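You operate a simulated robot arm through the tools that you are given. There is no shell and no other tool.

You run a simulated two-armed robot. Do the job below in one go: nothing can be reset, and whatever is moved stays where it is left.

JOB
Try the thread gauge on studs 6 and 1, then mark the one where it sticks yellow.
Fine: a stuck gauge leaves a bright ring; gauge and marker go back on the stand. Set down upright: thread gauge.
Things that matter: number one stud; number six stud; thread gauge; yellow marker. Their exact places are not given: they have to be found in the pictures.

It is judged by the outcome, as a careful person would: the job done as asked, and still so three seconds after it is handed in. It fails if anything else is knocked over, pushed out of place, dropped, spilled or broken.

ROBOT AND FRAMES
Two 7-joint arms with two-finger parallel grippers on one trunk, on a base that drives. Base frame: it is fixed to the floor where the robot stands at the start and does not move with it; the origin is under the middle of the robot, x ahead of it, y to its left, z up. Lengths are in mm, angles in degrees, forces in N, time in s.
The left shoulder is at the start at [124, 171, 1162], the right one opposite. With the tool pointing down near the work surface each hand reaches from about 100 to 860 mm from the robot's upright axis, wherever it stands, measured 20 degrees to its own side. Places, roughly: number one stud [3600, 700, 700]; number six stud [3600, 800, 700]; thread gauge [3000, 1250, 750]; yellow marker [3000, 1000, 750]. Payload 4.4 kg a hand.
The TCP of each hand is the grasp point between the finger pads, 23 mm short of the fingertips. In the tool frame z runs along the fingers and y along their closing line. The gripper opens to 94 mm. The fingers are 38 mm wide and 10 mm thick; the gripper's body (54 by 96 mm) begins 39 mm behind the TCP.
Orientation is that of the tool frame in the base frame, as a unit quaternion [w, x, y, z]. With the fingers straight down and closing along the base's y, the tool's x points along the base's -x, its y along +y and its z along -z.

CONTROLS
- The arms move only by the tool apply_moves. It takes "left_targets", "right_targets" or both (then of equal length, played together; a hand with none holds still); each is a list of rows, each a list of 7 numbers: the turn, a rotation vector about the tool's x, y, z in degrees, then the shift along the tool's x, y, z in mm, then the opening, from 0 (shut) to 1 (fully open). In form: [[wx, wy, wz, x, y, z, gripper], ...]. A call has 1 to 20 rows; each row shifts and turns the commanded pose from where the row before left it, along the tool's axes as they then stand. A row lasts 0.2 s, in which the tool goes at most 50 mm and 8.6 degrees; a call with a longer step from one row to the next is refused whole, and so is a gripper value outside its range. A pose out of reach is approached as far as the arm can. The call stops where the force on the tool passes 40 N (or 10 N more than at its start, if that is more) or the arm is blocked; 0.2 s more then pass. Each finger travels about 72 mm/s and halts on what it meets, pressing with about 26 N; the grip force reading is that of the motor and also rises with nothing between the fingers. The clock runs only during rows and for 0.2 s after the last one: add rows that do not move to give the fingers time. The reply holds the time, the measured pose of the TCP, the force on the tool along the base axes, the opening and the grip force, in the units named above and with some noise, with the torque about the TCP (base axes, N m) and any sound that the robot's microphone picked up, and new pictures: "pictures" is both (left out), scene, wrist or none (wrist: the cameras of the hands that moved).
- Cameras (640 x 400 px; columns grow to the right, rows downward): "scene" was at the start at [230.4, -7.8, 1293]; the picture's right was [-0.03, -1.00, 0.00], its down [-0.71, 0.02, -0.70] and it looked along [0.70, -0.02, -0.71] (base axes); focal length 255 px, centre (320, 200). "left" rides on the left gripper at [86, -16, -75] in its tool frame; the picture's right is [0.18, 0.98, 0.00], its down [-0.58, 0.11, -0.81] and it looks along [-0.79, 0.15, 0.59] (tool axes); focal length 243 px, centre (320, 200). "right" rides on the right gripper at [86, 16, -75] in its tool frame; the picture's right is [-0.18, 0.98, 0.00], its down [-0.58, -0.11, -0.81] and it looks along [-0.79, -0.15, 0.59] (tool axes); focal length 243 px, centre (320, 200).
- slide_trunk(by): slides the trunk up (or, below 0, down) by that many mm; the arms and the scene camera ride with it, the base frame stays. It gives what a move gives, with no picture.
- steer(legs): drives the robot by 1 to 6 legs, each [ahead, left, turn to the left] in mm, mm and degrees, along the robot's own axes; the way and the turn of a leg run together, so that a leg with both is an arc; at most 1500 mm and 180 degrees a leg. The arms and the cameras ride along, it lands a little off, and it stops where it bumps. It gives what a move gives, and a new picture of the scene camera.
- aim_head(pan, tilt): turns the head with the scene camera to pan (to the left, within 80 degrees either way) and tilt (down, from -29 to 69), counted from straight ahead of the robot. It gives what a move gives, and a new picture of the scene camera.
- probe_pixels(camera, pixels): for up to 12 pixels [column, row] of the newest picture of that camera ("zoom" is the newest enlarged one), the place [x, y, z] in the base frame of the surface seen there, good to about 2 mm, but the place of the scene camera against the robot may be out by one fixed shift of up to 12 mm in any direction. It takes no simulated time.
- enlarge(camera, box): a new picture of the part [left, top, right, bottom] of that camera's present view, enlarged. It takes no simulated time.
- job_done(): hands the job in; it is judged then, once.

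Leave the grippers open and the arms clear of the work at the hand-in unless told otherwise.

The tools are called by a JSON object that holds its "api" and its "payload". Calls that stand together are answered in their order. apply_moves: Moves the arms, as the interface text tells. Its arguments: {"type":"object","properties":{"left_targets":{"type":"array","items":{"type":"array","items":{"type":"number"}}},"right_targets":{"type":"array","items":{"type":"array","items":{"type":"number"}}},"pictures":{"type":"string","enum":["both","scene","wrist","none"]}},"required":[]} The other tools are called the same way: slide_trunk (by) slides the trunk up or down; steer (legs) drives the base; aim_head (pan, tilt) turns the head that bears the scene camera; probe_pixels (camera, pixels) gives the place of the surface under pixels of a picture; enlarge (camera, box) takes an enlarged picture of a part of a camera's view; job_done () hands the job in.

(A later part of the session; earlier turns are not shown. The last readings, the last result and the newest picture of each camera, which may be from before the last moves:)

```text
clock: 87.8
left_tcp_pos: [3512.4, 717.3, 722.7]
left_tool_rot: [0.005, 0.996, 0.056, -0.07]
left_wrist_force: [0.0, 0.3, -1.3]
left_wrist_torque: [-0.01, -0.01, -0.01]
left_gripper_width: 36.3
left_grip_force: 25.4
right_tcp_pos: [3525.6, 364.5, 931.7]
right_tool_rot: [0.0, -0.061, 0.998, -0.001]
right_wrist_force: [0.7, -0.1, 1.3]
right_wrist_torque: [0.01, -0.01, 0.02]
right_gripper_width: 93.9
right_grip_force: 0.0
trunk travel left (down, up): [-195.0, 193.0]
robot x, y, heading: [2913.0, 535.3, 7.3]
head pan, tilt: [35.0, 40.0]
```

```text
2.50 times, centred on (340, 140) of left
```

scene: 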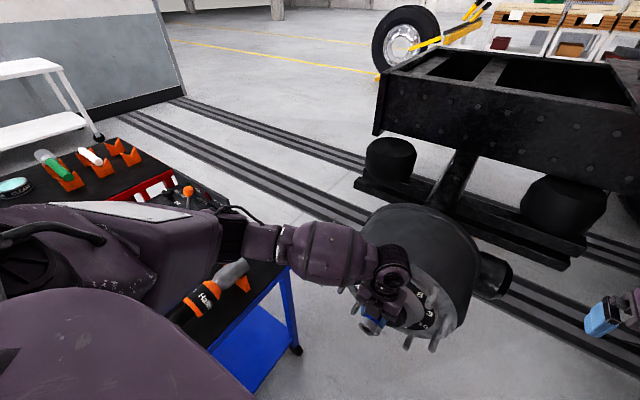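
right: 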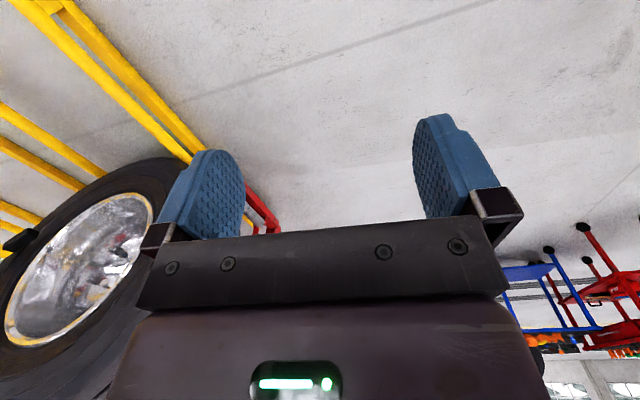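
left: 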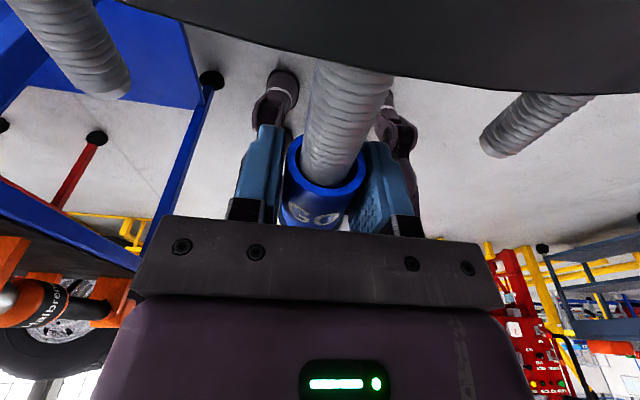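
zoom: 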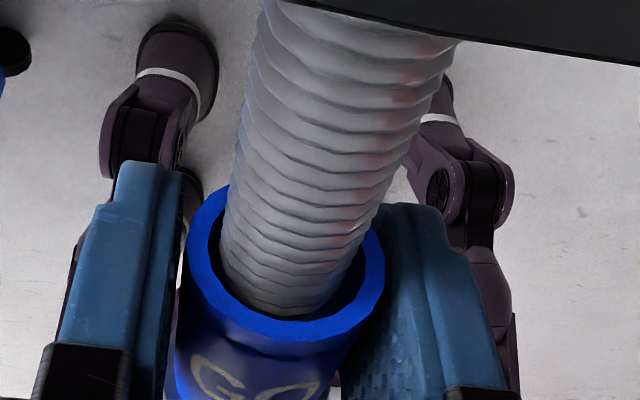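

The stud is in the bore cleanly, about 9 mm. I'll continue 20 mm in small steps, watching for sticking.

{"api": "apply_moves", "payload": {"left_targets": [[0, 0, 0, 2.97, 0, -0.42, 0], [0, 0, 0, 2.97, 0, -0.42, 0], [0, 0, 0, 2.97, 0, -0.42, 0], [0, 0, 0, 2.97, 0, -0.42, 0], [0, 0, 0, 2.97, 0, -0.42, 0], [0, 0, 0, 2.97, 0, -0.42, 0], [0, 0, 0, 0, 0, 0, 0]], "pictures": "wrist"}}

{"api": "enlarge", "payload": {"camera": "left", "box": [260, 60, 420, 220]}}

```text
clock: 89.3
left_tcp_pos: [3529.6, 717.9, 723.8]
left_tool_rot: [0.005, 0.996, 0.057, -0.07]
left_wrist_force: [0.0, 0.1, -0.2]
left_wrist_torque: [0.0, -0.04, 0.02]
left_gripper_width: 36.3
left_grip_force: 25.9
right_tcp_pos: [3527.0, 364.5, 932.7]
right_tool_rot: [0.0, -0.061, 0.998, 0.0]
right_wrist_force: [0.0, -0.2, 0.3]
right_wrist_torque: [0.02, 0.0, -0.02]
right_gripper_width: 94.0
right_grip_force: 0.1
trunk travel left (down, up): [-195.0, 193.0]
robot x, y, heading: [2912.2, 532.6, 6.9]
head pan, tilt: [35.0, 40.0]
```

left: 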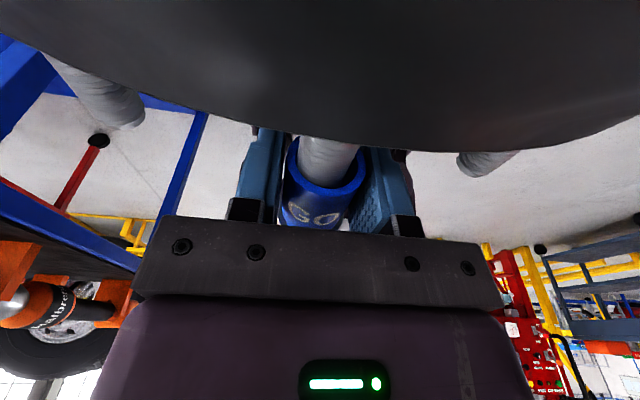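

```text
2.50 times, centred on (340, 140) of left
```

zoom: 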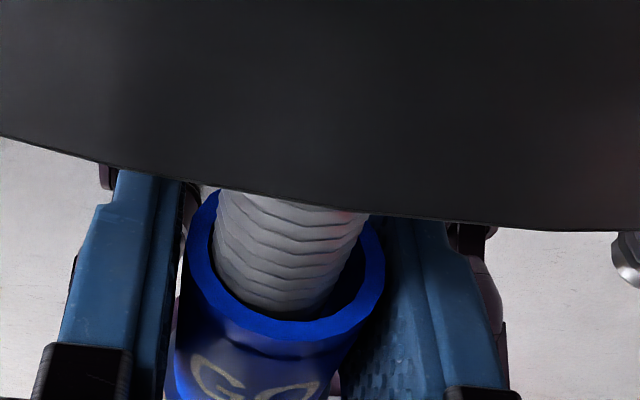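

Still free at about 27 mm. I'll continue.

{"api": "apply_moves", "payload": {"left_targets": [[0, 0, 0, 2.97, 0, -0.42, 0], [0, 0, 0, 2.97, 0, -0.42, 0], [0, 0, 0, 2.97, 0, -0.42, 0], [0, 0, 0, 0, 0, 0, 0]], "pictures": "none"}}

{"api": "apply_moves", "payload": {"left_targets": [[0, 0, 0, 2.97, 0, -0.42, 0], [0, 0, 0, 2.97, 0, -0.42, 0], [0, 0, 0, 2.97, 0, -0.42, 0], [0, 0, 0, 0, 0, 0, 0]], "pictures": "none"}}

{"api": "apply_moves", "payload": {"left_targets": [[0, 0, 0, 2.97, 0, -0.42, 0], [0, 0, 0, 2.97, 0, -0.42, 0], [0, 0, 0, 0, 0, 0, 0]], "pictures": "both"}}

```text
clock: 90.3
left_tcp_pos: [3539.8, 718.0, 721.6]
left_tool_rot: [0.006, 0.996, 0.056, -0.071]
left_wrist_force: [-0.3, 0.4, -2.3]
left_wrist_torque: [0.0, -0.05, 0.01]
left_gripper_width: 36.5
left_grip_force: 26.1
right_tcp_pos: [3525.2, 364.4, 930.6]
right_tool_rot: [0.0, -0.062, 0.998, 0.0]
right_wrist_force: [-0.1, -0.4, 0.0]
right_wrist_torque: [-0.01, -0.01, -0.01]
right_gripper_width: 94.0
right_grip_force: 0.0
trunk travel left (down, up): [-195.0, 193.0]
robot x, y, heading: [2911.7, 532.0, 7.2]
head pan, tilt: [35.0, 40.0]
```

```text
clock: 91.3
left_tcp_pos: [3549.5, 720.6, 721.5]
left_tool_rot: [0.005, 0.996, 0.058, -0.071]
left_wrist_force: [0.6, 0.0, -1.5]
left_wrist_torque: [0.01, -0.04, -0.01]
left_gripper_width: 36.1
left_grip_force: 25.3
right_tcp_pos: [3525.0, 363.9, 931.5]
right_tool_rot: [-0.001, -0.063, 0.998, 0.0]
right_wrist_force: [-0.2, 0.2, 0.4]
right_wrist_torque: [0.01, -0.02, 0.02]
right_gripper_width: 93.8
right_grip_force: 0.1
trunk travel left (down, up): [-195.0, 193.0]
robot x, y, heading: [2911.3, 533.7, 7.2]
head pan, tilt: [35.0, 40.0]
```

```text
clock: 92.2
left_tcp_pos: [3554.8, 721.2, 721.3]
left_tool_rot: [0.006, 0.996, 0.057, -0.07]
left_wrist_force: [-0.3, 0.3, -1.5]
left_wrist_torque: [0.04, 0.0, 0.01]
left_gripper_width: 36.3
left_grip_force: 25.9
right_tcp_pos: [3525.0, 364.3, 931.2]
right_tool_rot: [-0.001, -0.062, 0.998, 0.0]
right_wrist_force: [-0.7, 0.3, 0.3]
right_wrist_torque: [0.0, 0.0, -0.01]
right_gripper_width: 94.1
right_grip_force: 0.1
trunk travel left (down, up): [-195.0, 193.0]
robot x, y, heading: [2913.8, 536.1, 7.2]
head pan, tilt: [35.0, 40.0]
```

scene: 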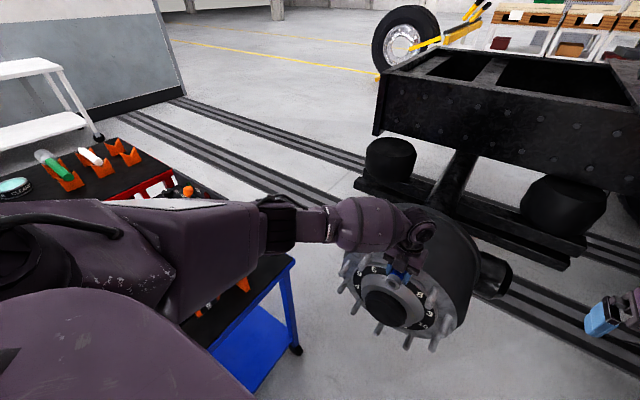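
left: 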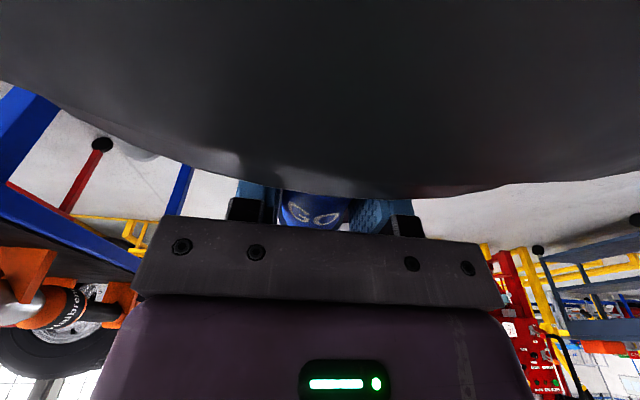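

It's 52 mm on and still free. I'll go the last few millimetres in 2 mm steps.

{"api": "apply_moves", "payload": {"left_targets": [[0, 0, 0, 1.98, 0, -0.28, 0], [0, 0, 0, 1.98, 0, -0.28, 0], [0, 0, 0, 0, 0, 0, 0]], "pictures": "none"}}

{"api": "apply_moves", "payload": {"left_targets": [[0, 0, 0, 1.98, 0, -0.28, 0], [0, 0, 0, 0, 0, 0, 0]], "pictures": "none"}}

{"api": "apply_moves", "payload": {"left_targets": [[0, 0, 0, 1.98, 0, -0.28, 0], [0, 0, 0, 0, 0, 0, 0]], "pictures": "none"}}

```text
clock: 93.0
left_tcp_pos: [3559.4, 721.3, 720.7]
left_tool_rot: [0.005, 0.996, 0.056, -0.07]
left_wrist_force: [-1.3, 2.0, -0.5]
left_wrist_torque: [0.01, -0.01, -0.09]
left_gripper_width: 36.4
left_grip_force: 26.1
right_tcp_pos: [3525.0, 365.7, 931.1]
right_tool_rot: [-0.001, -0.062, 0.998, 0.001]
right_wrist_force: [0.4, -0.1, -0.6]
right_wrist_torque: [-0.01, 0.03, -0.01]
right_gripper_width: 94.2
right_grip_force: 0.0
trunk travel left (down, up): [-195.0, 193.0]
robot x, y, heading: [2916.6, 538.4, 7.1]
head pan, tilt: [35.0, 40.0]
```

```text
clock: 93.5
left_tcp_pos: [3561.3, 721.5, 722.6]
left_tool_rot: [0.006, 0.996, 0.056, -0.07]
left_wrist_force: [0.4, -0.9, -1.6]
left_wrist_torque: [0.01, -0.03, 0.02]
left_gripper_width: 36.3
left_grip_force: 26.5
right_tcp_pos: [3525.6, 364.0, 931.1]
right_tool_rot: [0.0, -0.063, 0.998, 0.0]
right_wrist_force: [-0.4, 0.1, 0.0]
right_wrist_torque: [-0.03, -0.02, 0.02]
right_gripper_width: 94.0
right_grip_force: 0.0
trunk travel left (down, up): [-195.0, 193.0]
robot x, y, heading: [2911.7, 533.5, 7.1]
head pan, tilt: [35.0, 40.0]
```

```text
clock: 94.2
left_tcp_pos: [3561.8, 722.5, 722.8]
left_tool_rot: [0.005, 0.996, 0.056, -0.071]
left_wrist_force: [-13.9, 1.0, -0.9]
left_wrist_torque: [-0.01, -0.27, 0.32]
left_gripper_width: 36.3
left_grip_force: 26.5
right_tcp_pos: [3525.5, 364.2, 930.6]
right_tool_rot: [0.0, -0.061, 0.998, 0.0]
right_wrist_force: [0.6, 0.1, 0.3]
right_wrist_torque: [-0.02, -0.01, -0.01]
right_gripper_width: 94.1
right_grip_force: 0.1
trunk travel left (down, up): [-195.0, 193.0]
robot x, y, heading: [2909.3, 533.9, 7.3]
head pan, tilt: [35.0, 40.0]
```

The only resistance is a finger touching the flange (the torque places it about 22 mm off to the side), the same depth as on stud 6. I'll withdraw fully and inspect both studs for a bright ring.

{"api": "apply_moves", "payload": {"left_targets": [[0, 0, 0, -19.8, 0, 2.8, 0], [0, 0, 0, -19.8, 0, 2.8, 0], [0, 0, 0, -19.8, 0, 2.8, 0], [0, 0, 0, -29.7, 0, 4.2, 0], [0, 0, 0, -29.7, 0, 4.2, 0], [0, 0, 0, -29.7, 0, 4.2, 0], [0, 0, 0, 0, 0, 0, 0]]}}

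{"api": "enlarge", "payload": {"camera": "left", "box": [240, 0, 440, 220]}}

{"api": "enlarge", "payload": {"camera": "scene", "box": [320, 220, 464, 320]}}

```text
clock: 95.8
left_tcp_pos: [3413.7, 704.5, 722.4]
left_tool_rot: [0.005, 0.996, 0.056, -0.071]
left_wrist_force: [0.1, 0.1, -1.1]
left_wrist_torque: [-0.01, -0.02, -0.02]
left_gripper_width: 36.4
left_grip_force: 25.9
right_tcp_pos: [3525.9, 363.9, 930.5]
right_tool_rot: [-0.001, -0.061, 0.998, 0.0]
right_wrist_force: [0.0, -0.2, -1.1]
right_wrist_torque: [0.0, 0.02, 0.0]
right_gripper_width: 94.1
right_grip_force: 0.1
trunk travel left (down, up): [-195.0, 193.0]
robot x, y, heading: [2915.2, 535.2, 7.1]
head pan, tilt: [35.0, 40.0]
```

scene: 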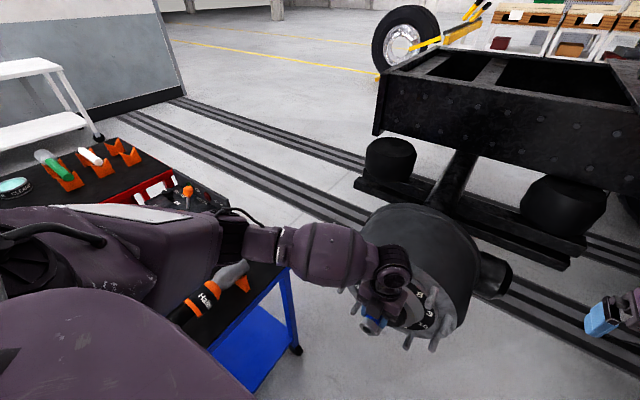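
left: 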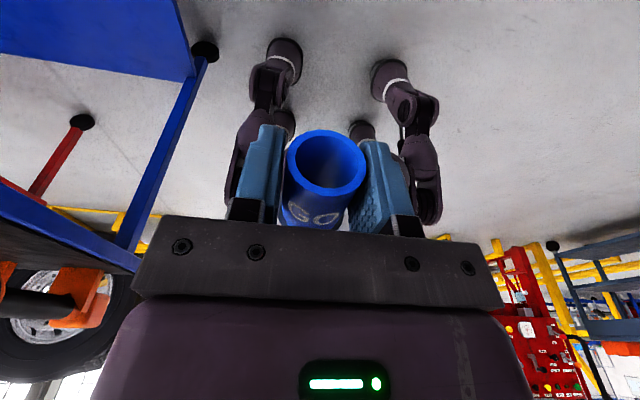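

```text
1.82 times, centred on (340, 110) of left
```

zoom: 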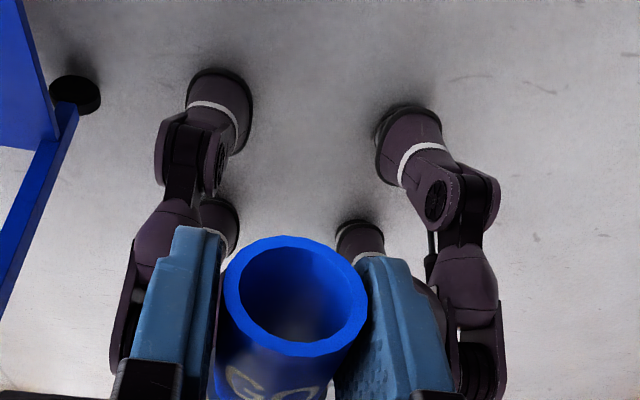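

```text
4.00 times, centred on (392, 270) of scene
```

zoom: 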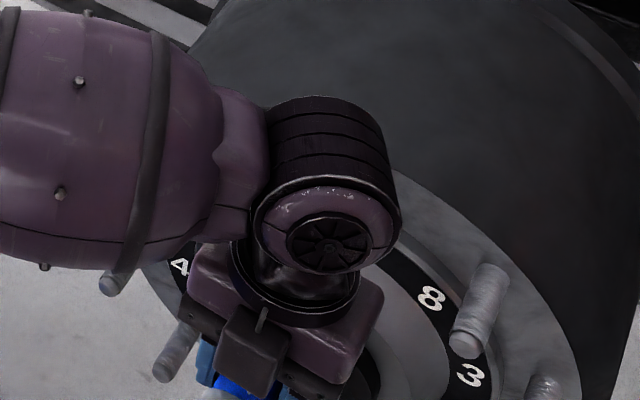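

The arm blocks the view. I'll move the hand up and left, out of the line of sight.

{"api": "apply_moves", "payload": {"left_targets": [[0, 0, 0, 0.3, -35.7, -26.4, 0], [0, 0, 0, 0.3, -35.7, -26.4, 0], [0, 0, 0, 0.3, -35.7, -26.4, 0], [0, 0, 0, 0.3, -35.7, -26.4, 0], [0, 0, 0, 0.3, -35.7, -26.4, 0], [0, 0, 0, 0, 0, 0, 0]], "pictures": "scene"}}

{"api": "enlarge", "payload": {"camera": "scene", "box": [340, 235, 452, 305]}}

```text
clock: 97.2
left_tcp_pos: [3413.0, 883.1, 853.5]
left_tool_rot: [0.006, 0.996, 0.056, -0.071]
left_wrist_force: [-0.5, -0.2, -1.9]
left_wrist_torque: [-0.01, -0.01, -0.03]
left_gripper_width: 36.1
left_grip_force: 26.1
right_tcp_pos: [3526.4, 363.2, 930.6]
right_tool_rot: [-0.001, -0.062, 0.998, 0.0]
right_wrist_force: [-0.9, 0.3, 0.4]
right_wrist_torque: [0.02, -0.01, -0.03]
right_gripper_width: 94.0
right_grip_force: 0.1
trunk travel left (down, up): [-195.0, 193.0]
robot x, y, heading: [2911.8, 532.9, 7.4]
head pan, tilt: [35.0, 40.0]
```

scene: 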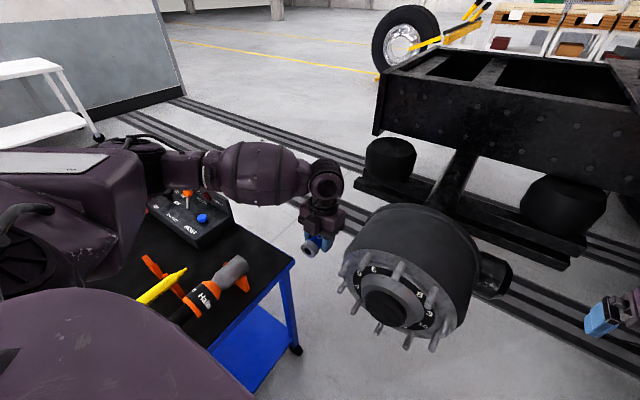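

```text
5.71 times, centred on (396, 270) of scene
```

zoom: 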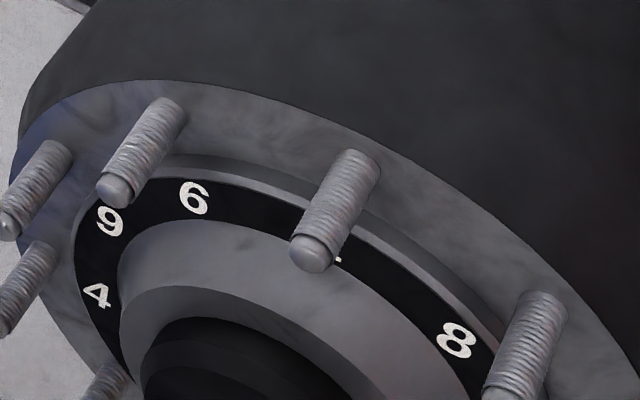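

Stud 6 may have a bright spot at zoom (145,150). I'll zoom in tighter on each.

{"api": "enlarge", "payload": {"camera": "scene", "box": [354, 250, 378, 274]}}

{"api": "enlarge", "payload": {"camera": "scene", "box": [386, 258, 410, 286]}}

```text
16.00 times, centred on (366, 262) of scene
```

zoom: 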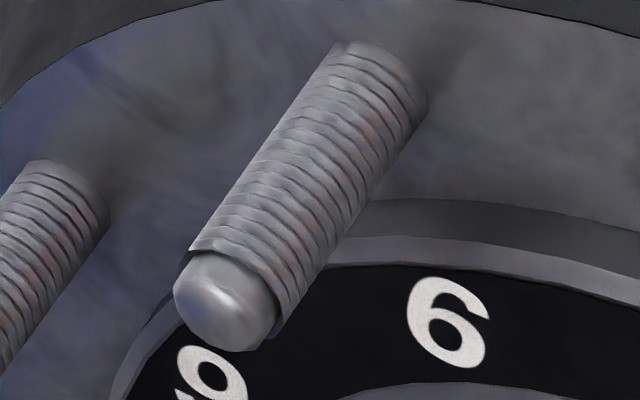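

```text
14.29 times, centred on (398, 272) of scene
```

zoom: 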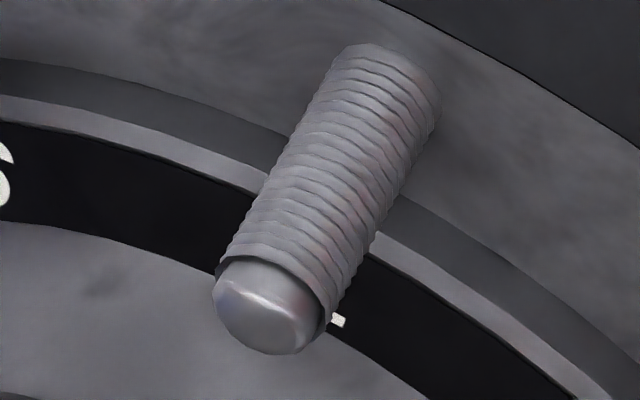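

Neither stud has a ring, and nothing stuck. I think the grey steel collar is the gauge ring itself and the blue "GO" sleeve is only the handle, so the grey end should go onto the stud first. I don't need to regrip. Turning the hand 180° about the vertical points the grey end at the hub, with the camera on my side.

{"api": "apply_moves", "payload": {"left_targets": [[-1.18, 0, -8.32, 0, 0, -10, 0], [-1.18, 0, -8.32, 0, 0, -10, 0], [-1.18, 0, -8.32, 0, 0, 0, 0], [-1.18, 0, -8.32, 0, 0, 0, 0], [-1.18, 0, -8.32, 0, 0, 0, 0], [-1.18, 0, -8.32, 0, 0, 0, 0], [-1.18, 0, -8.32, 0, 0, 0, 0], [-1.18, 0, -8.32, 0, 0, 0, 0], [-1.18, 0, -8.32, 0, 0, 0, 0], [-1.18, 0, -8.32, 0, 0, 0, 0], [-1.18, 0, -8.32, 0, 0, 0, 0]]}}

```text
clock: 99.5
left_tcp_pos: [3417.6, 884.0, 871.2]
left_tool_rot: [0.055, 0.647, 0.759, -0.047]
left_wrist_force: [0.1, 0.2, -0.1]
left_wrist_torque: [0.02, 0.04, 0.02]
left_gripper_width: 36.2
left_grip_force: 25.7
right_tcp_pos: [3523.9, 364.5, 930.5]
right_tool_rot: [0.0, -0.062, 0.998, 0.0]
right_wrist_force: [-0.3, 0.1, 0.0]
right_wrist_torque: [-0.02, -0.02, 0.0]
right_gripper_width: 94.1
right_grip_force: 0.1
trunk travel left (down, up): [-195.0, 193.0]
robot x, y, heading: [2913.3, 538.6, 7.2]
head pan, tilt: [35.0, 40.0]
```

scene: 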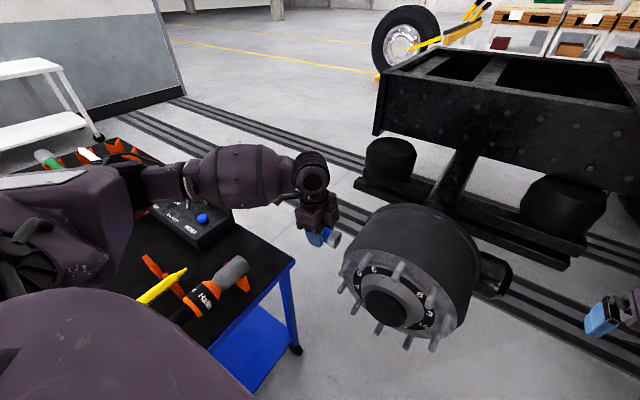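
left: 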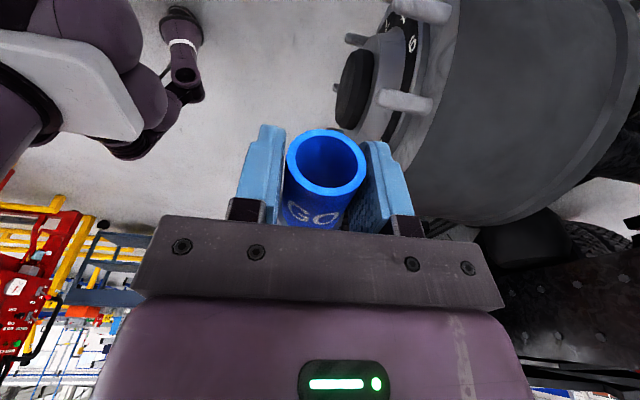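

Halfway: the grey end now points right. I'll do the remaining 87.6°.

{"api": "apply_moves", "payload": {"left_targets": [[-1.18, 0, -8.32, 0, 0, 0, 0], [-1.18, 0, -8.32, 0, 0, 0, 0], [-1.18, 0, -8.32, 0, 0, 0, 0], [-1.18, 0, -8.32, 0, 0, 0, 0], [-1.18, 0, -8.32, 0, 0, 0, 0], [-1.18, 0, -8.32, 0, 0, 0, 0], [-1.18, 0, -8.32, 0, 0, 0, 0], [-1.18, 0, -8.32, 0, 0, 0, 0], [-1.18, 0, -8.32, 0, 0, 0, 0], [-1.18, 0, -8.32, 0, 0, 0, 0], [-0.5, 0, -3.56, 0, 0, 0, 0], [0, 0, 0, 0, 0, 0, 0]]}}

```text
clock: 102.2
left_tcp_pos: [3416.9, 884.3, 872.7]
left_tool_rot: [0.07, -0.058, 0.996, 0.002]
left_wrist_force: [0.6, 0.2, -1.5]
left_wrist_torque: [0.02, 0.03, 0.0]
left_gripper_width: 36.0
left_grip_force: 26.0
right_tcp_pos: [3525.0, 364.1, 931.3]
right_tool_rot: [0.0, -0.061, 0.998, 0.0]
right_wrist_force: [-0.2, -0.1, 0.1]
right_wrist_torque: [0.01, -0.03, 0.02]
right_gripper_width: 94.0
right_grip_force: 0.1
trunk travel left (down, up): [-195.0, 193.0]
robot x, y, heading: [2914.0, 537.0, 7.1]
head pan, tilt: [35.0, 40.0]
```

scene: 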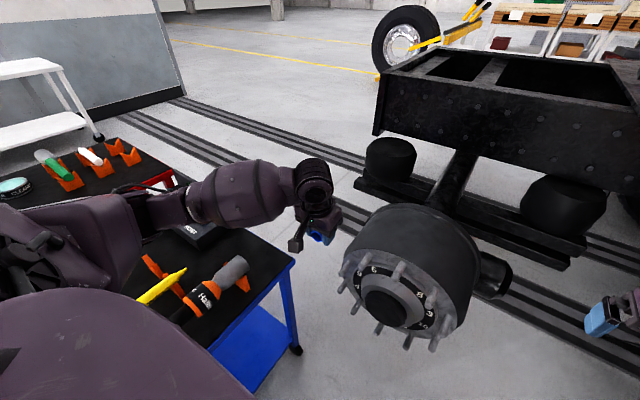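
left: 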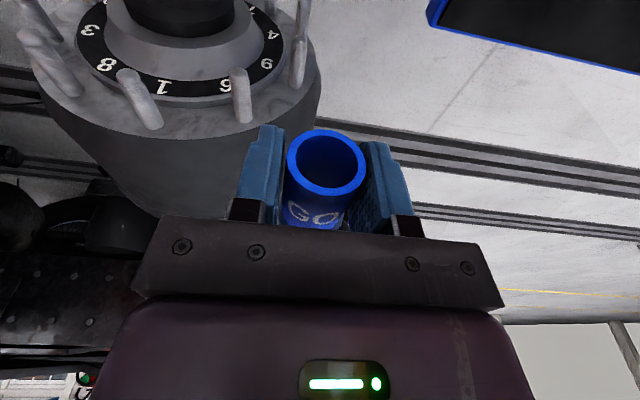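

The grey end now faces the hub along yaw 6.65°. Both studs and the mouth are in the hand camera's view: stud 6 at (240,95), stud 1 at (140,95). I'll measure them in this same picture.

{"api": "enlarge", "payload": {"camera": "left", "box": [90, 50, 270, 150]}}

{"api": "probe_pixels", "payload": {"camera": "left", "pixels": [[290, 157], [363, 165], [324, 135], [328, 193], [301, 142], [352, 184], [350, 143], [302, 182]]}}

```text
3.56 times, centred on (180, 100) of left
```

zoom: 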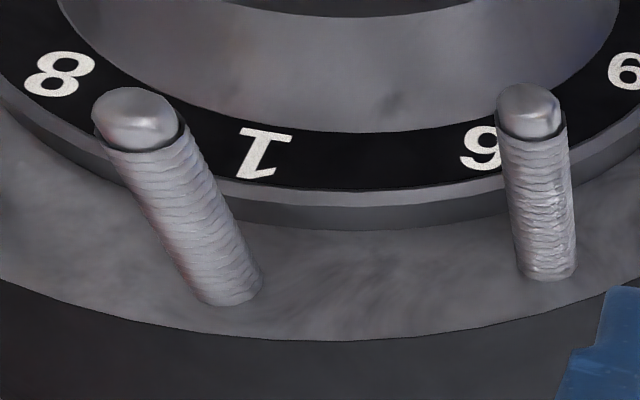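

```text
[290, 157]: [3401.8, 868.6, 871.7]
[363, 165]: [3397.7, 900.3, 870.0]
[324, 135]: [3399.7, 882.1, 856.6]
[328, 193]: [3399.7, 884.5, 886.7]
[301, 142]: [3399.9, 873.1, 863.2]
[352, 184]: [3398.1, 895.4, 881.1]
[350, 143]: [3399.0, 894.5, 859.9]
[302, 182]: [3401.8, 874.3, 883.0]
```

Stud 6's threads look shinier and rougher than stud 1's here. I'll zoom further.

{"api": "enlarge", "payload": {"camera": "left", "box": [220, 65, 264, 135]}}

{"api": "enlarge", "payload": {"camera": "left", "box": [110, 65, 170, 140]}}

```text
5.71 times, centred on (242, 100) of left
```

zoom: 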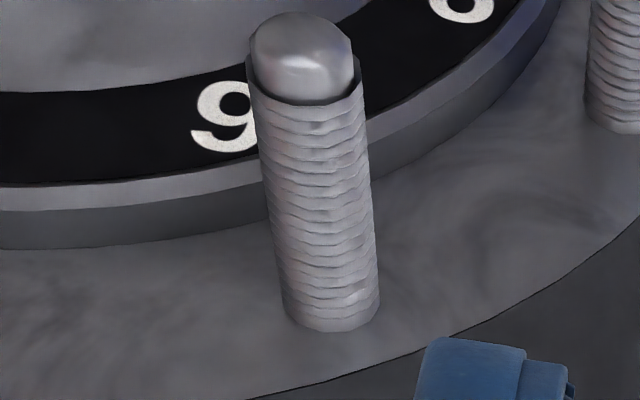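

```text
5.33 times, centred on (140, 102) of left
```

zoom: 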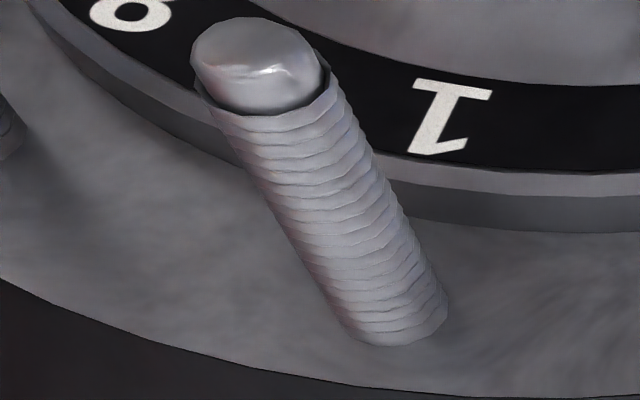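

No ring on either. I'll fit stud 1's axis from this view too, for a consistent frame.

{"api": "probe_pixels", "payload": {"camera": "zoom", "pixels": [[262, 190], [280, 200], [300, 207], [320, 207], [340, 203], [360, 192], [375, 178], [384, 168], [225, 80], [260, 95], [300, 90], [318, 75]]}}

{"api": "enlarge", "payload": {"camera": "left", "box": [220, 65, 264, 135]}}

{"api": "probe_pixels", "payload": {"camera": "zoom", "pixels": [[268, 190], [280, 205], [300, 215], [320, 217], [340, 213], [355, 203], [367, 190], [255, 70], [280, 95], [310, 100], [340, 88], [350, 70]]}}

```text
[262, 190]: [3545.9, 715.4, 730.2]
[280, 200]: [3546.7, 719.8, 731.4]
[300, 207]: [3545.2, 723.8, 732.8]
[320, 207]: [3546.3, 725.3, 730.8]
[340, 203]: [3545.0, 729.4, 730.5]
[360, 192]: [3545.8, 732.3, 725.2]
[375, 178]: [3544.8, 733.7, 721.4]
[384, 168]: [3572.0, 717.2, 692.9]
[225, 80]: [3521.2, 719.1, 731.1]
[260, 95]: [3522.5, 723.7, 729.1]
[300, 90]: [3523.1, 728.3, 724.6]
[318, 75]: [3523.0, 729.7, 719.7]
```

```text
5.71 times, centred on (242, 100) of left
```

zoom: 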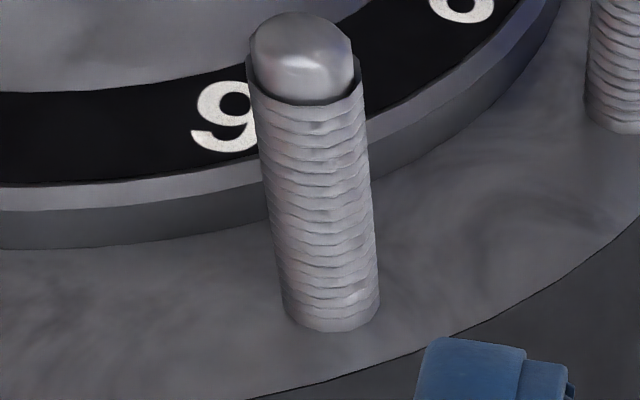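

```text
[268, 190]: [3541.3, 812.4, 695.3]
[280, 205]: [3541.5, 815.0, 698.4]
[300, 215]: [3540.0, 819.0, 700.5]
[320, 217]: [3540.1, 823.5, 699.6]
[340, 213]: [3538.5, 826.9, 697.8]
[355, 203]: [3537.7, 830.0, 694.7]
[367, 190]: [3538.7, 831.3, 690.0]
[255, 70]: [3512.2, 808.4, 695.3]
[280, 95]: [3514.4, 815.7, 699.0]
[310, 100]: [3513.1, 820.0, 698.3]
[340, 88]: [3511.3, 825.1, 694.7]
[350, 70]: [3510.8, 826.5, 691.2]
```

The fits agree: stud 6's axis is at (y 817.5 at x 3511, z 689.4) and stud 1's at (y 720.9 at x 3532, z 721.3). I'll lean the hand 25° toward stud 6's radial direction again, so the fingertips stay off the hub's centre.

{"api": "apply_moves", "payload": {"left_targets": [[8.32, 0, -1.18, 0, 0, 0, 0], [8.32, 0, -1.18, 0, 0, 0, 0], [8.32, 0, -1.18, 0, 0, 0, 0], [0, 0, 0, 0, 0, 0, 0], [0, 0, 0, 0, 0, 0, 0]], "pictures": "wrist"}}

{"api": "probe_pixels", "payload": {"camera": "left", "pixels": [[290, 157], [363, 165], [324, 135], [328, 193], [301, 142], [352, 184], [350, 143], [302, 182]]}}

```text
clock: 103.3
left_tcp_pos: [3416.6, 885.4, 872.9]
left_tool_rot: [0.081, -0.072, 0.971, -0.214]
left_wrist_force: [1.1, -0.4, -2.0]
left_wrist_torque: [-0.02, 0.02, 0.03]
left_gripper_width: 36.0
left_grip_force: 25.8
right_tcp_pos: [3525.8, 365.3, 930.7]
right_tool_rot: [0.0, -0.062, 0.998, 0.0]
right_wrist_force: [0.3, -0.1, 0.6]
right_wrist_torque: [-0.02, -0.02, 0.01]
right_gripper_width: 93.8
right_grip_force: 0.1
trunk travel left (down, up): [-195.0, 193.0]
robot x, y, heading: [2913.6, 539.9, 7.0]
head pan, tilt: [35.0, 40.0]
```

left: 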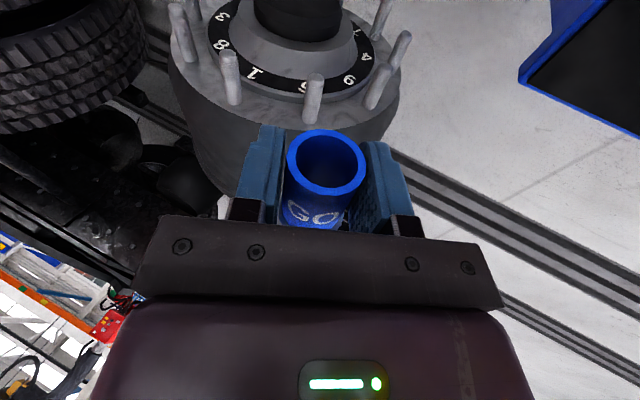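

```text
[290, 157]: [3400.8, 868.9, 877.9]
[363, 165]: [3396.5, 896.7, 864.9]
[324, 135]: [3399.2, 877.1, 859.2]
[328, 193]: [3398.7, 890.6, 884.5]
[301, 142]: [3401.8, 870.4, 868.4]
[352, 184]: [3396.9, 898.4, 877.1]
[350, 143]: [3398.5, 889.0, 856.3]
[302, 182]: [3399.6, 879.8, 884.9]
```

The hand leans left, its fingers pointing down toward the hub. The mouth centre is (3399,884,872), so the grey face is at about (3463,891,872). I'll move down onto stud 6's axis, still about 45 mm in front of the tip.

{"api": "apply_moves", "payload": {"left_targets": [[0, 0, 0, 7.38, 1.32, 39.04, 0], [0, 0, 0, 7.38, 1.32, 39.04, 0], [0, 0, 0, 7.38, 1.32, 39.04, 0], [0, 0, 0, 7.38, 1.32, 39.04, 0], [0, 0, 0, 7.38, 1.32, 39.04, 0], [0, 0, 0, 0, 0, 0, 0], [0, 0, 0, 0, 0, 0, 0]]}}

{"api": "probe_pixels", "payload": {"camera": "left", "pixels": [[290, 157], [363, 165], [324, 135], [328, 193], [301, 142], [352, 184], [350, 143], [302, 182]]}}

{"api": "enlarge", "payload": {"camera": "scene", "box": [300, 220, 444, 310]}}

```text
clock: 105.0
left_tcp_pos: [3416.3, 805.8, 687.5]
left_tool_rot: [0.081, -0.071, 0.971, -0.215]
left_wrist_force: [-0.2, -0.5, -1.1]
left_wrist_torque: [0.0, 0.01, -0.02]
left_gripper_width: 36.1
left_grip_force: 26.1
right_tcp_pos: [3525.3, 364.5, 931.1]
right_tool_rot: [0.0, -0.062, 0.998, 0.0]
right_wrist_force: [0.6, 0.0, 0.9]
right_wrist_torque: [0.0, -0.01, 0.0]
right_gripper_width: 94.2
right_grip_force: 0.1
trunk travel left (down, up): [-195.0, 193.0]
robot x, y, heading: [2910.9, 534.7, 7.0]
head pan, tilt: [35.0, 40.0]
```

scene: 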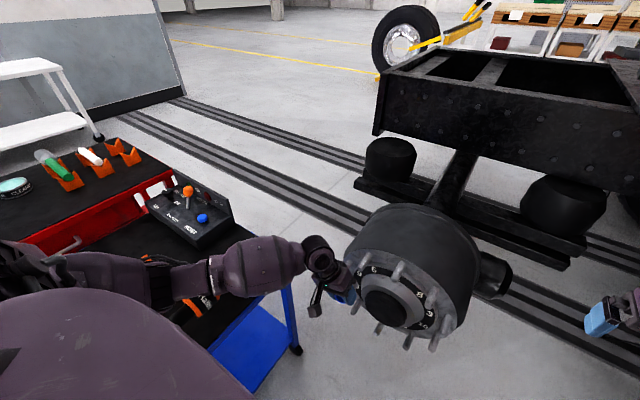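
left: 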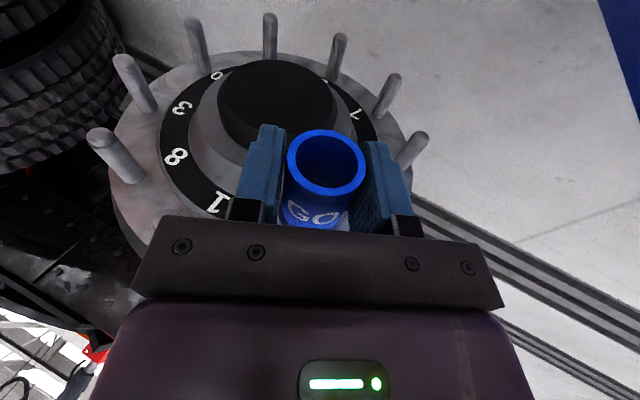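

```text
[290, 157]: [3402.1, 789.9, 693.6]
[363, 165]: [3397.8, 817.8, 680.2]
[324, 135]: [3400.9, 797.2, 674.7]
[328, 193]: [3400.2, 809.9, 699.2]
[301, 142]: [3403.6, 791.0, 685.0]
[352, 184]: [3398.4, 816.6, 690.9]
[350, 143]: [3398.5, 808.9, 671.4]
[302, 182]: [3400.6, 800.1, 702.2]
```

```text
4.44 times, centred on (372, 265) of scene
```

zoom: 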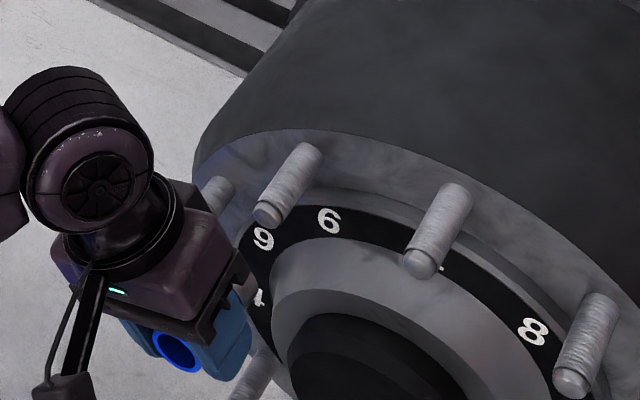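

The axis is 0.8 mm right and 2.3 mm low. I'll correct that and advance 33 mm, which leaves about 11 mm gap.

{"api": "apply_moves", "payload": {"left_targets": [[0, 0, 0, -0.4, -0.3, -2.4, 0], [0, 0, 0, -16.3, 0, 2.3, 0], [0, 0, 0, -16.3, 0, 2.3, 0], [0, 0, 0, 0, 0, 0, 0], [0, 0, 0, 0, 0, 0, 0]]}}

{"api": "probe_pixels", "payload": {"camera": "left", "pixels": [[290, 157], [363, 165], [324, 135], [328, 193], [301, 142], [352, 184], [350, 143], [302, 182]]}}

{"api": "enlarge", "payload": {"camera": "scene", "box": [310, 230, 422, 300]}}

```text
clock: 106.2
left_tcp_pos: [3448.5, 809.9, 691.8]
left_tool_rot: [0.081, -0.072, 0.971, -0.215]
left_wrist_force: [0.0, 0.3, -1.3]
left_wrist_torque: [0.03, 0.03, 0.01]
left_gripper_width: 36.2
left_grip_force: 26.0
right_tcp_pos: [3525.5, 362.9, 930.6]
right_tool_rot: [-0.001, -0.062, 0.998, -0.001]
right_wrist_force: [0.4, -0.3, -0.4]
right_wrist_torque: [0.02, 0.01, -0.02]
right_gripper_width: 94.0
right_grip_force: 0.1
trunk travel left (down, up): [-195.0, 193.0]
robot x, y, heading: [2907.4, 535.9, 7.2]
head pan, tilt: [35.0, 40.0]
```

scene: 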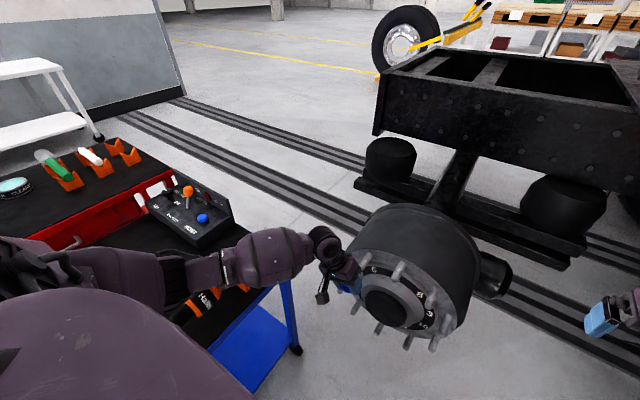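
left: 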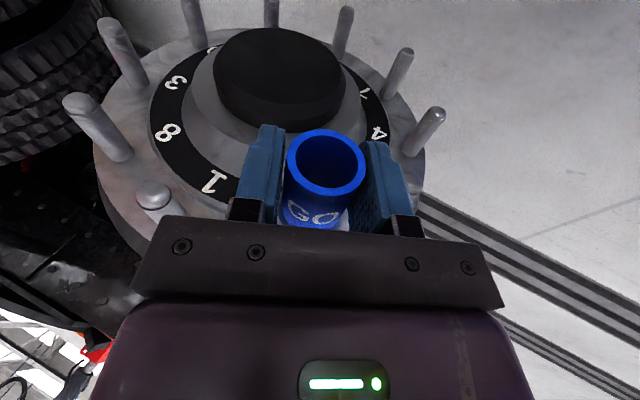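

```text
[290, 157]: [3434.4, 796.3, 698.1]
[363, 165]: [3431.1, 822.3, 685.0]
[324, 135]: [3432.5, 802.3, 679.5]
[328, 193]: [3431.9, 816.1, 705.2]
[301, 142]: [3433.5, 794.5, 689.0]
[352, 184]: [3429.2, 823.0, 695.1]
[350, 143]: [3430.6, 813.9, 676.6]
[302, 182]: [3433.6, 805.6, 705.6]
```

```text
5.71 times, centred on (366, 265) of scene
```

zoom: 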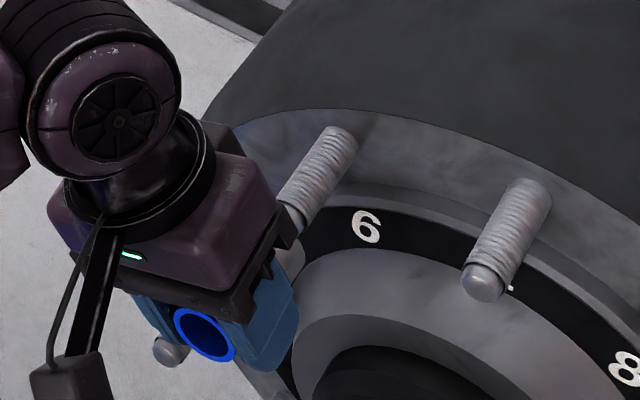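

The axis is now 0.9 mm left and 2.4 mm high. I'll correct without advancing and re-measure.

{"api": "apply_moves", "payload": {"left_targets": [[0, 0, 0, 0.4, 0.1, 2.2, 0], [0, 0, 0, 0, 0, 0, 0], [0, 0, 0, 0, 0, 0, 0], [0, 0, 0, 0, 0, 0, 0]], "pictures": "wrist"}}

{"api": "probe_pixels", "payload": {"camera": "left", "pixels": [[290, 157], [363, 165], [324, 135], [328, 193], [301, 142], [352, 184], [350, 143], [302, 182]]}}

```text
clock: 107.2
left_tcp_pos: [3449.2, 808.6, 689.6]
left_tool_rot: [0.081, -0.071, 0.971, -0.215]
left_wrist_force: [0.2, -0.2, -0.3]
left_wrist_torque: [0.02, 0.05, 0.0]
left_gripper_width: 36.3
left_grip_force: 25.5
right_tcp_pos: [3525.1, 363.5, 930.7]
right_tool_rot: [0.0, -0.062, 0.998, 0.0]
right_wrist_force: [0.0, 0.4, -0.2]
right_wrist_torque: [0.0, -0.02, 0.03]
right_gripper_width: 94.1
right_grip_force: 0.1
trunk travel left (down, up): [-195.0, 193.0]
robot x, y, heading: [2914.2, 533.3, 7.0]
head pan, tilt: [35.0, 40.0]
```

left: 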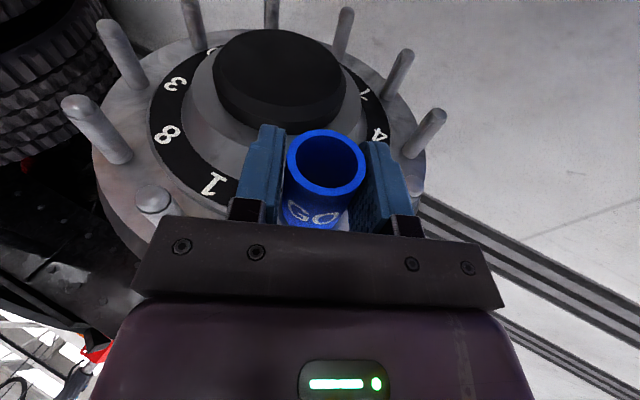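

```text
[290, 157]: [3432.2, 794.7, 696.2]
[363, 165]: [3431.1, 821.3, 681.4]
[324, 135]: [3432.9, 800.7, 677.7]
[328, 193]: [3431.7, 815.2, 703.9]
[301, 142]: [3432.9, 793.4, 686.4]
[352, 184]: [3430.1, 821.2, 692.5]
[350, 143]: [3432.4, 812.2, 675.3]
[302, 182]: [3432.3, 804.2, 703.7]
```

The axis is now within 0.5 mm of stud 6's. I'll advance the grey ring in 3–4 mm steps (the gap is about 12 mm).

{"api": "apply_moves", "payload": {"left_targets": [[0, 0, 0, -3.96, 0, 0.56, 0], [0, 0, 0, -3.96, 0, 0.56, 0], [0, 0, 0, -3.96, 0, 0.56, 0], [0, 0, 0, -2.97, 0, 0.42, 0], [0, 0, 0, -2.97, 0, 0.42, 0], [0, 0, 0, 0, 0, 0, 0]]}}

{"api": "enlarge", "payload": {"camera": "scene", "box": [310, 230, 422, 300]}}

```text
clock: 108.5
left_tcp_pos: [3467.9, 810.9, 689.8]
left_tool_rot: [0.081, -0.071, 0.971, -0.214]
left_wrist_force: [-0.1, -0.1, -1.0]
left_wrist_torque: [0.01, 0.09, 0.01]
left_gripper_width: 36.1
left_grip_force: 25.8
right_tcp_pos: [3525.7, 363.9, 931.9]
right_tool_rot: [0.0, -0.061, 0.998, 0.001]
right_wrist_force: [0.4, 0.1, 0.3]
right_wrist_torque: [-0.01, -0.04, -0.03]
right_gripper_width: 94.0
right_grip_force: 0.1
trunk travel left (down, up): [-195.0, 193.0]
robot x, y, heading: [2913.1, 530.1, 7.1]
head pan, tilt: [35.0, 40.0]
```

scene: 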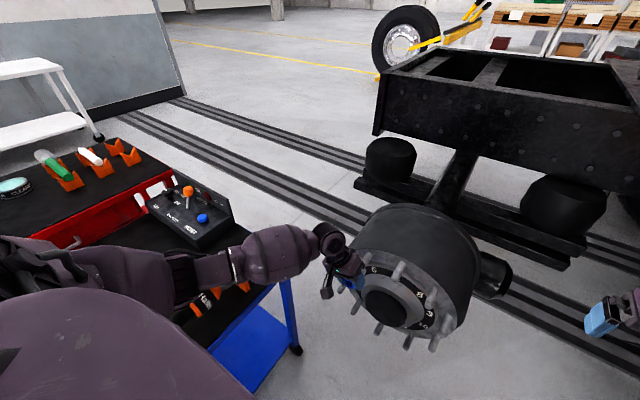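
left: 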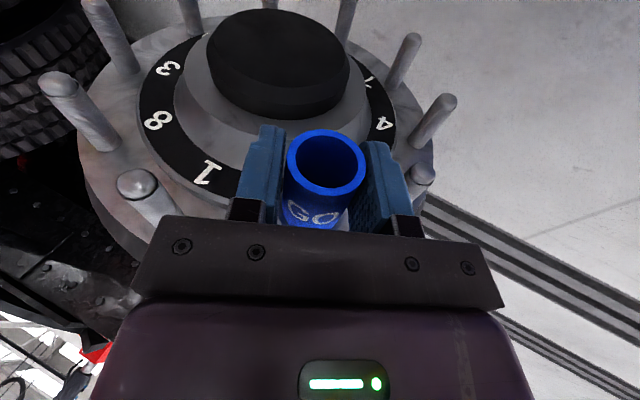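

```text
5.71 times, centred on (366, 265) of scene
```

zoom: 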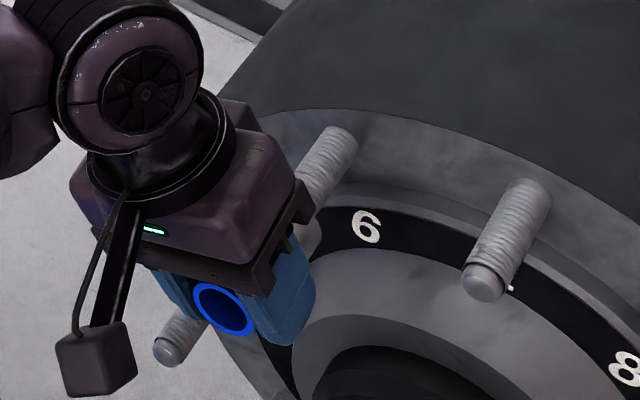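

The ring should be about 6 mm onto stud 6 with no side force. I'll continue in 3 mm steps.

{"api": "apply_moves", "payload": {"left_targets": [[0, 0, 0, -2.97, 0, 0.42, 0], [0, 0, 0, -2.97, 0, 0.42, 0], [0, 0, 0, -2.97, 0, 0.42, 0], [0, 0, 0, -2.97, 0, 0.42, 0], [0, 0, 0, 0, 0, 0, 0]], "pictures": "none"}}

{"api": "apply_moves", "payload": {"left_targets": [[0, 0, 0, -2.97, 0, 0.42, 0], [0, 0, 0, -2.97, 0, 0.42, 0], [0, 0, 0, -2.97, 0, 0.42, 0], [0, 0, 0, 0, 0, 0, 0]], "pictures": "both"}}

{"api": "enlarge", "payload": {"camera": "scene", "box": [310, 230, 422, 300]}}

```text
clock: 109.8
left_tcp_pos: [3479.3, 812.7, 691.2]
left_tool_rot: [0.081, -0.071, 0.971, -0.214]
left_wrist_force: [-0.3, -0.4, -1.8]
left_wrist_torque: [0.03, 0.03, 0.01]
left_gripper_width: 36.1
left_grip_force: 25.8
right_tcp_pos: [3525.5, 364.5, 931.9]
right_tool_rot: [0.001, -0.062, 0.998, 0.0]
right_wrist_force: [-0.4, -0.2, -0.2]
right_wrist_torque: [-0.03, 0.02, 0.0]
right_gripper_width: 94.1
right_grip_force: 0.1
trunk travel left (down, up): [-195.0, 193.0]
robot x, y, heading: [2912.0, 538.9, 7.2]
head pan, tilt: [35.0, 40.0]
```

```text
clock: 110.8
left_tcp_pos: [3486.6, 813.9, 691.4]
left_tool_rot: [0.08, -0.071, 0.971, -0.215]
left_wrist_force: [-11.8, -1.1, 0.3]
left_wrist_torque: [0.02, -0.15, -0.01]
left_gripper_width: 36.1
left_grip_force: 26.1
right_tcp_pos: [3524.0, 364.5, 931.6]
right_tool_rot: [0.001, -0.062, 0.998, 0.0]
right_wrist_force: [0.3, 0.2, -0.3]
right_wrist_torque: [0.01, -0.01, -0.01]
right_gripper_width: 94.4
right_grip_force: 0.0
trunk travel left (down, up): [-195.0, 193.0]
robot x, y, heading: [2912.6, 535.5, 6.9]
head pan, tilt: [35.0, 40.0]
```

scene: 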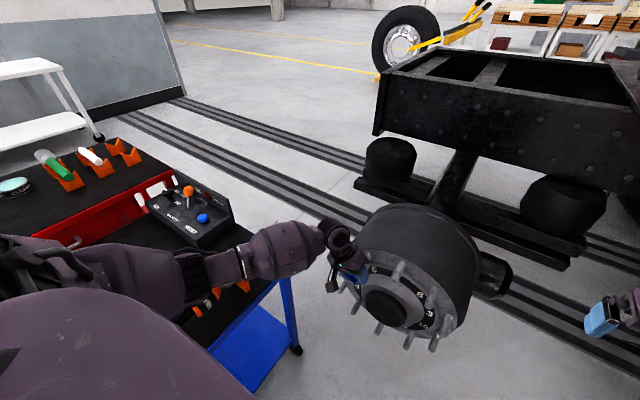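
left: 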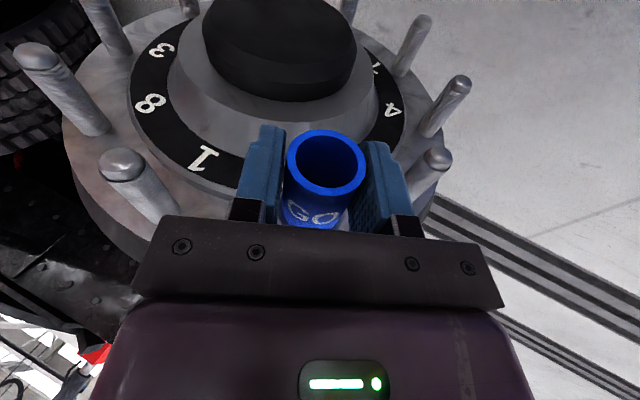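

```text
5.71 times, centred on (366, 265) of scene
```

zoom: 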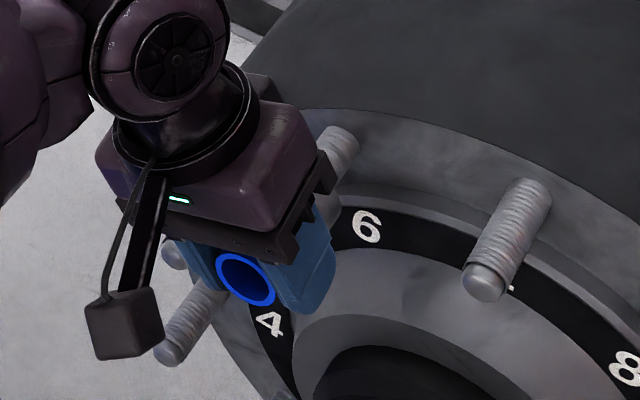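

An axial resistance of 12 N appears with the ring about 25 mm on, nearly centred on the axis. I'll push a little more to confirm it sticks (gently, under the limit).

{"api": "apply_moves", "payload": {"left_targets": [[0, 0, 0, -1.98, 0, 0.28, 0], [0, 0, 0, 0, 0, 0, 0], [0, 0, 0, 0, 0, 0, 0]], "pictures": "none"}}

```text
clock: 111.5
left_tcp_pos: [3490.0, 814.4, 690.3]
left_tool_rot: [0.08, -0.072, 0.971, -0.215]
left_wrist_force: [-18.9, -1.6, -5.8]
left_wrist_torque: [-0.07, 0.02, -0.04]
left_gripper_width: 36.3
left_grip_force: 26.0
right_tcp_pos: [3524.6, 364.3, 931.0]
right_tool_rot: [0.001, -0.062, 0.998, 0.0]
right_wrist_force: [-0.1, 0.2, -0.1]
right_wrist_torque: [0.02, 0.01, 0.0]
right_gripper_width: 94.0
right_grip_force: 0.0
trunk travel left (down, up): [-195.0, 193.0]
robot x, y, heading: [2912.5, 538.5, 7.2]
head pan, tilt: [35.0, 40.0]
```

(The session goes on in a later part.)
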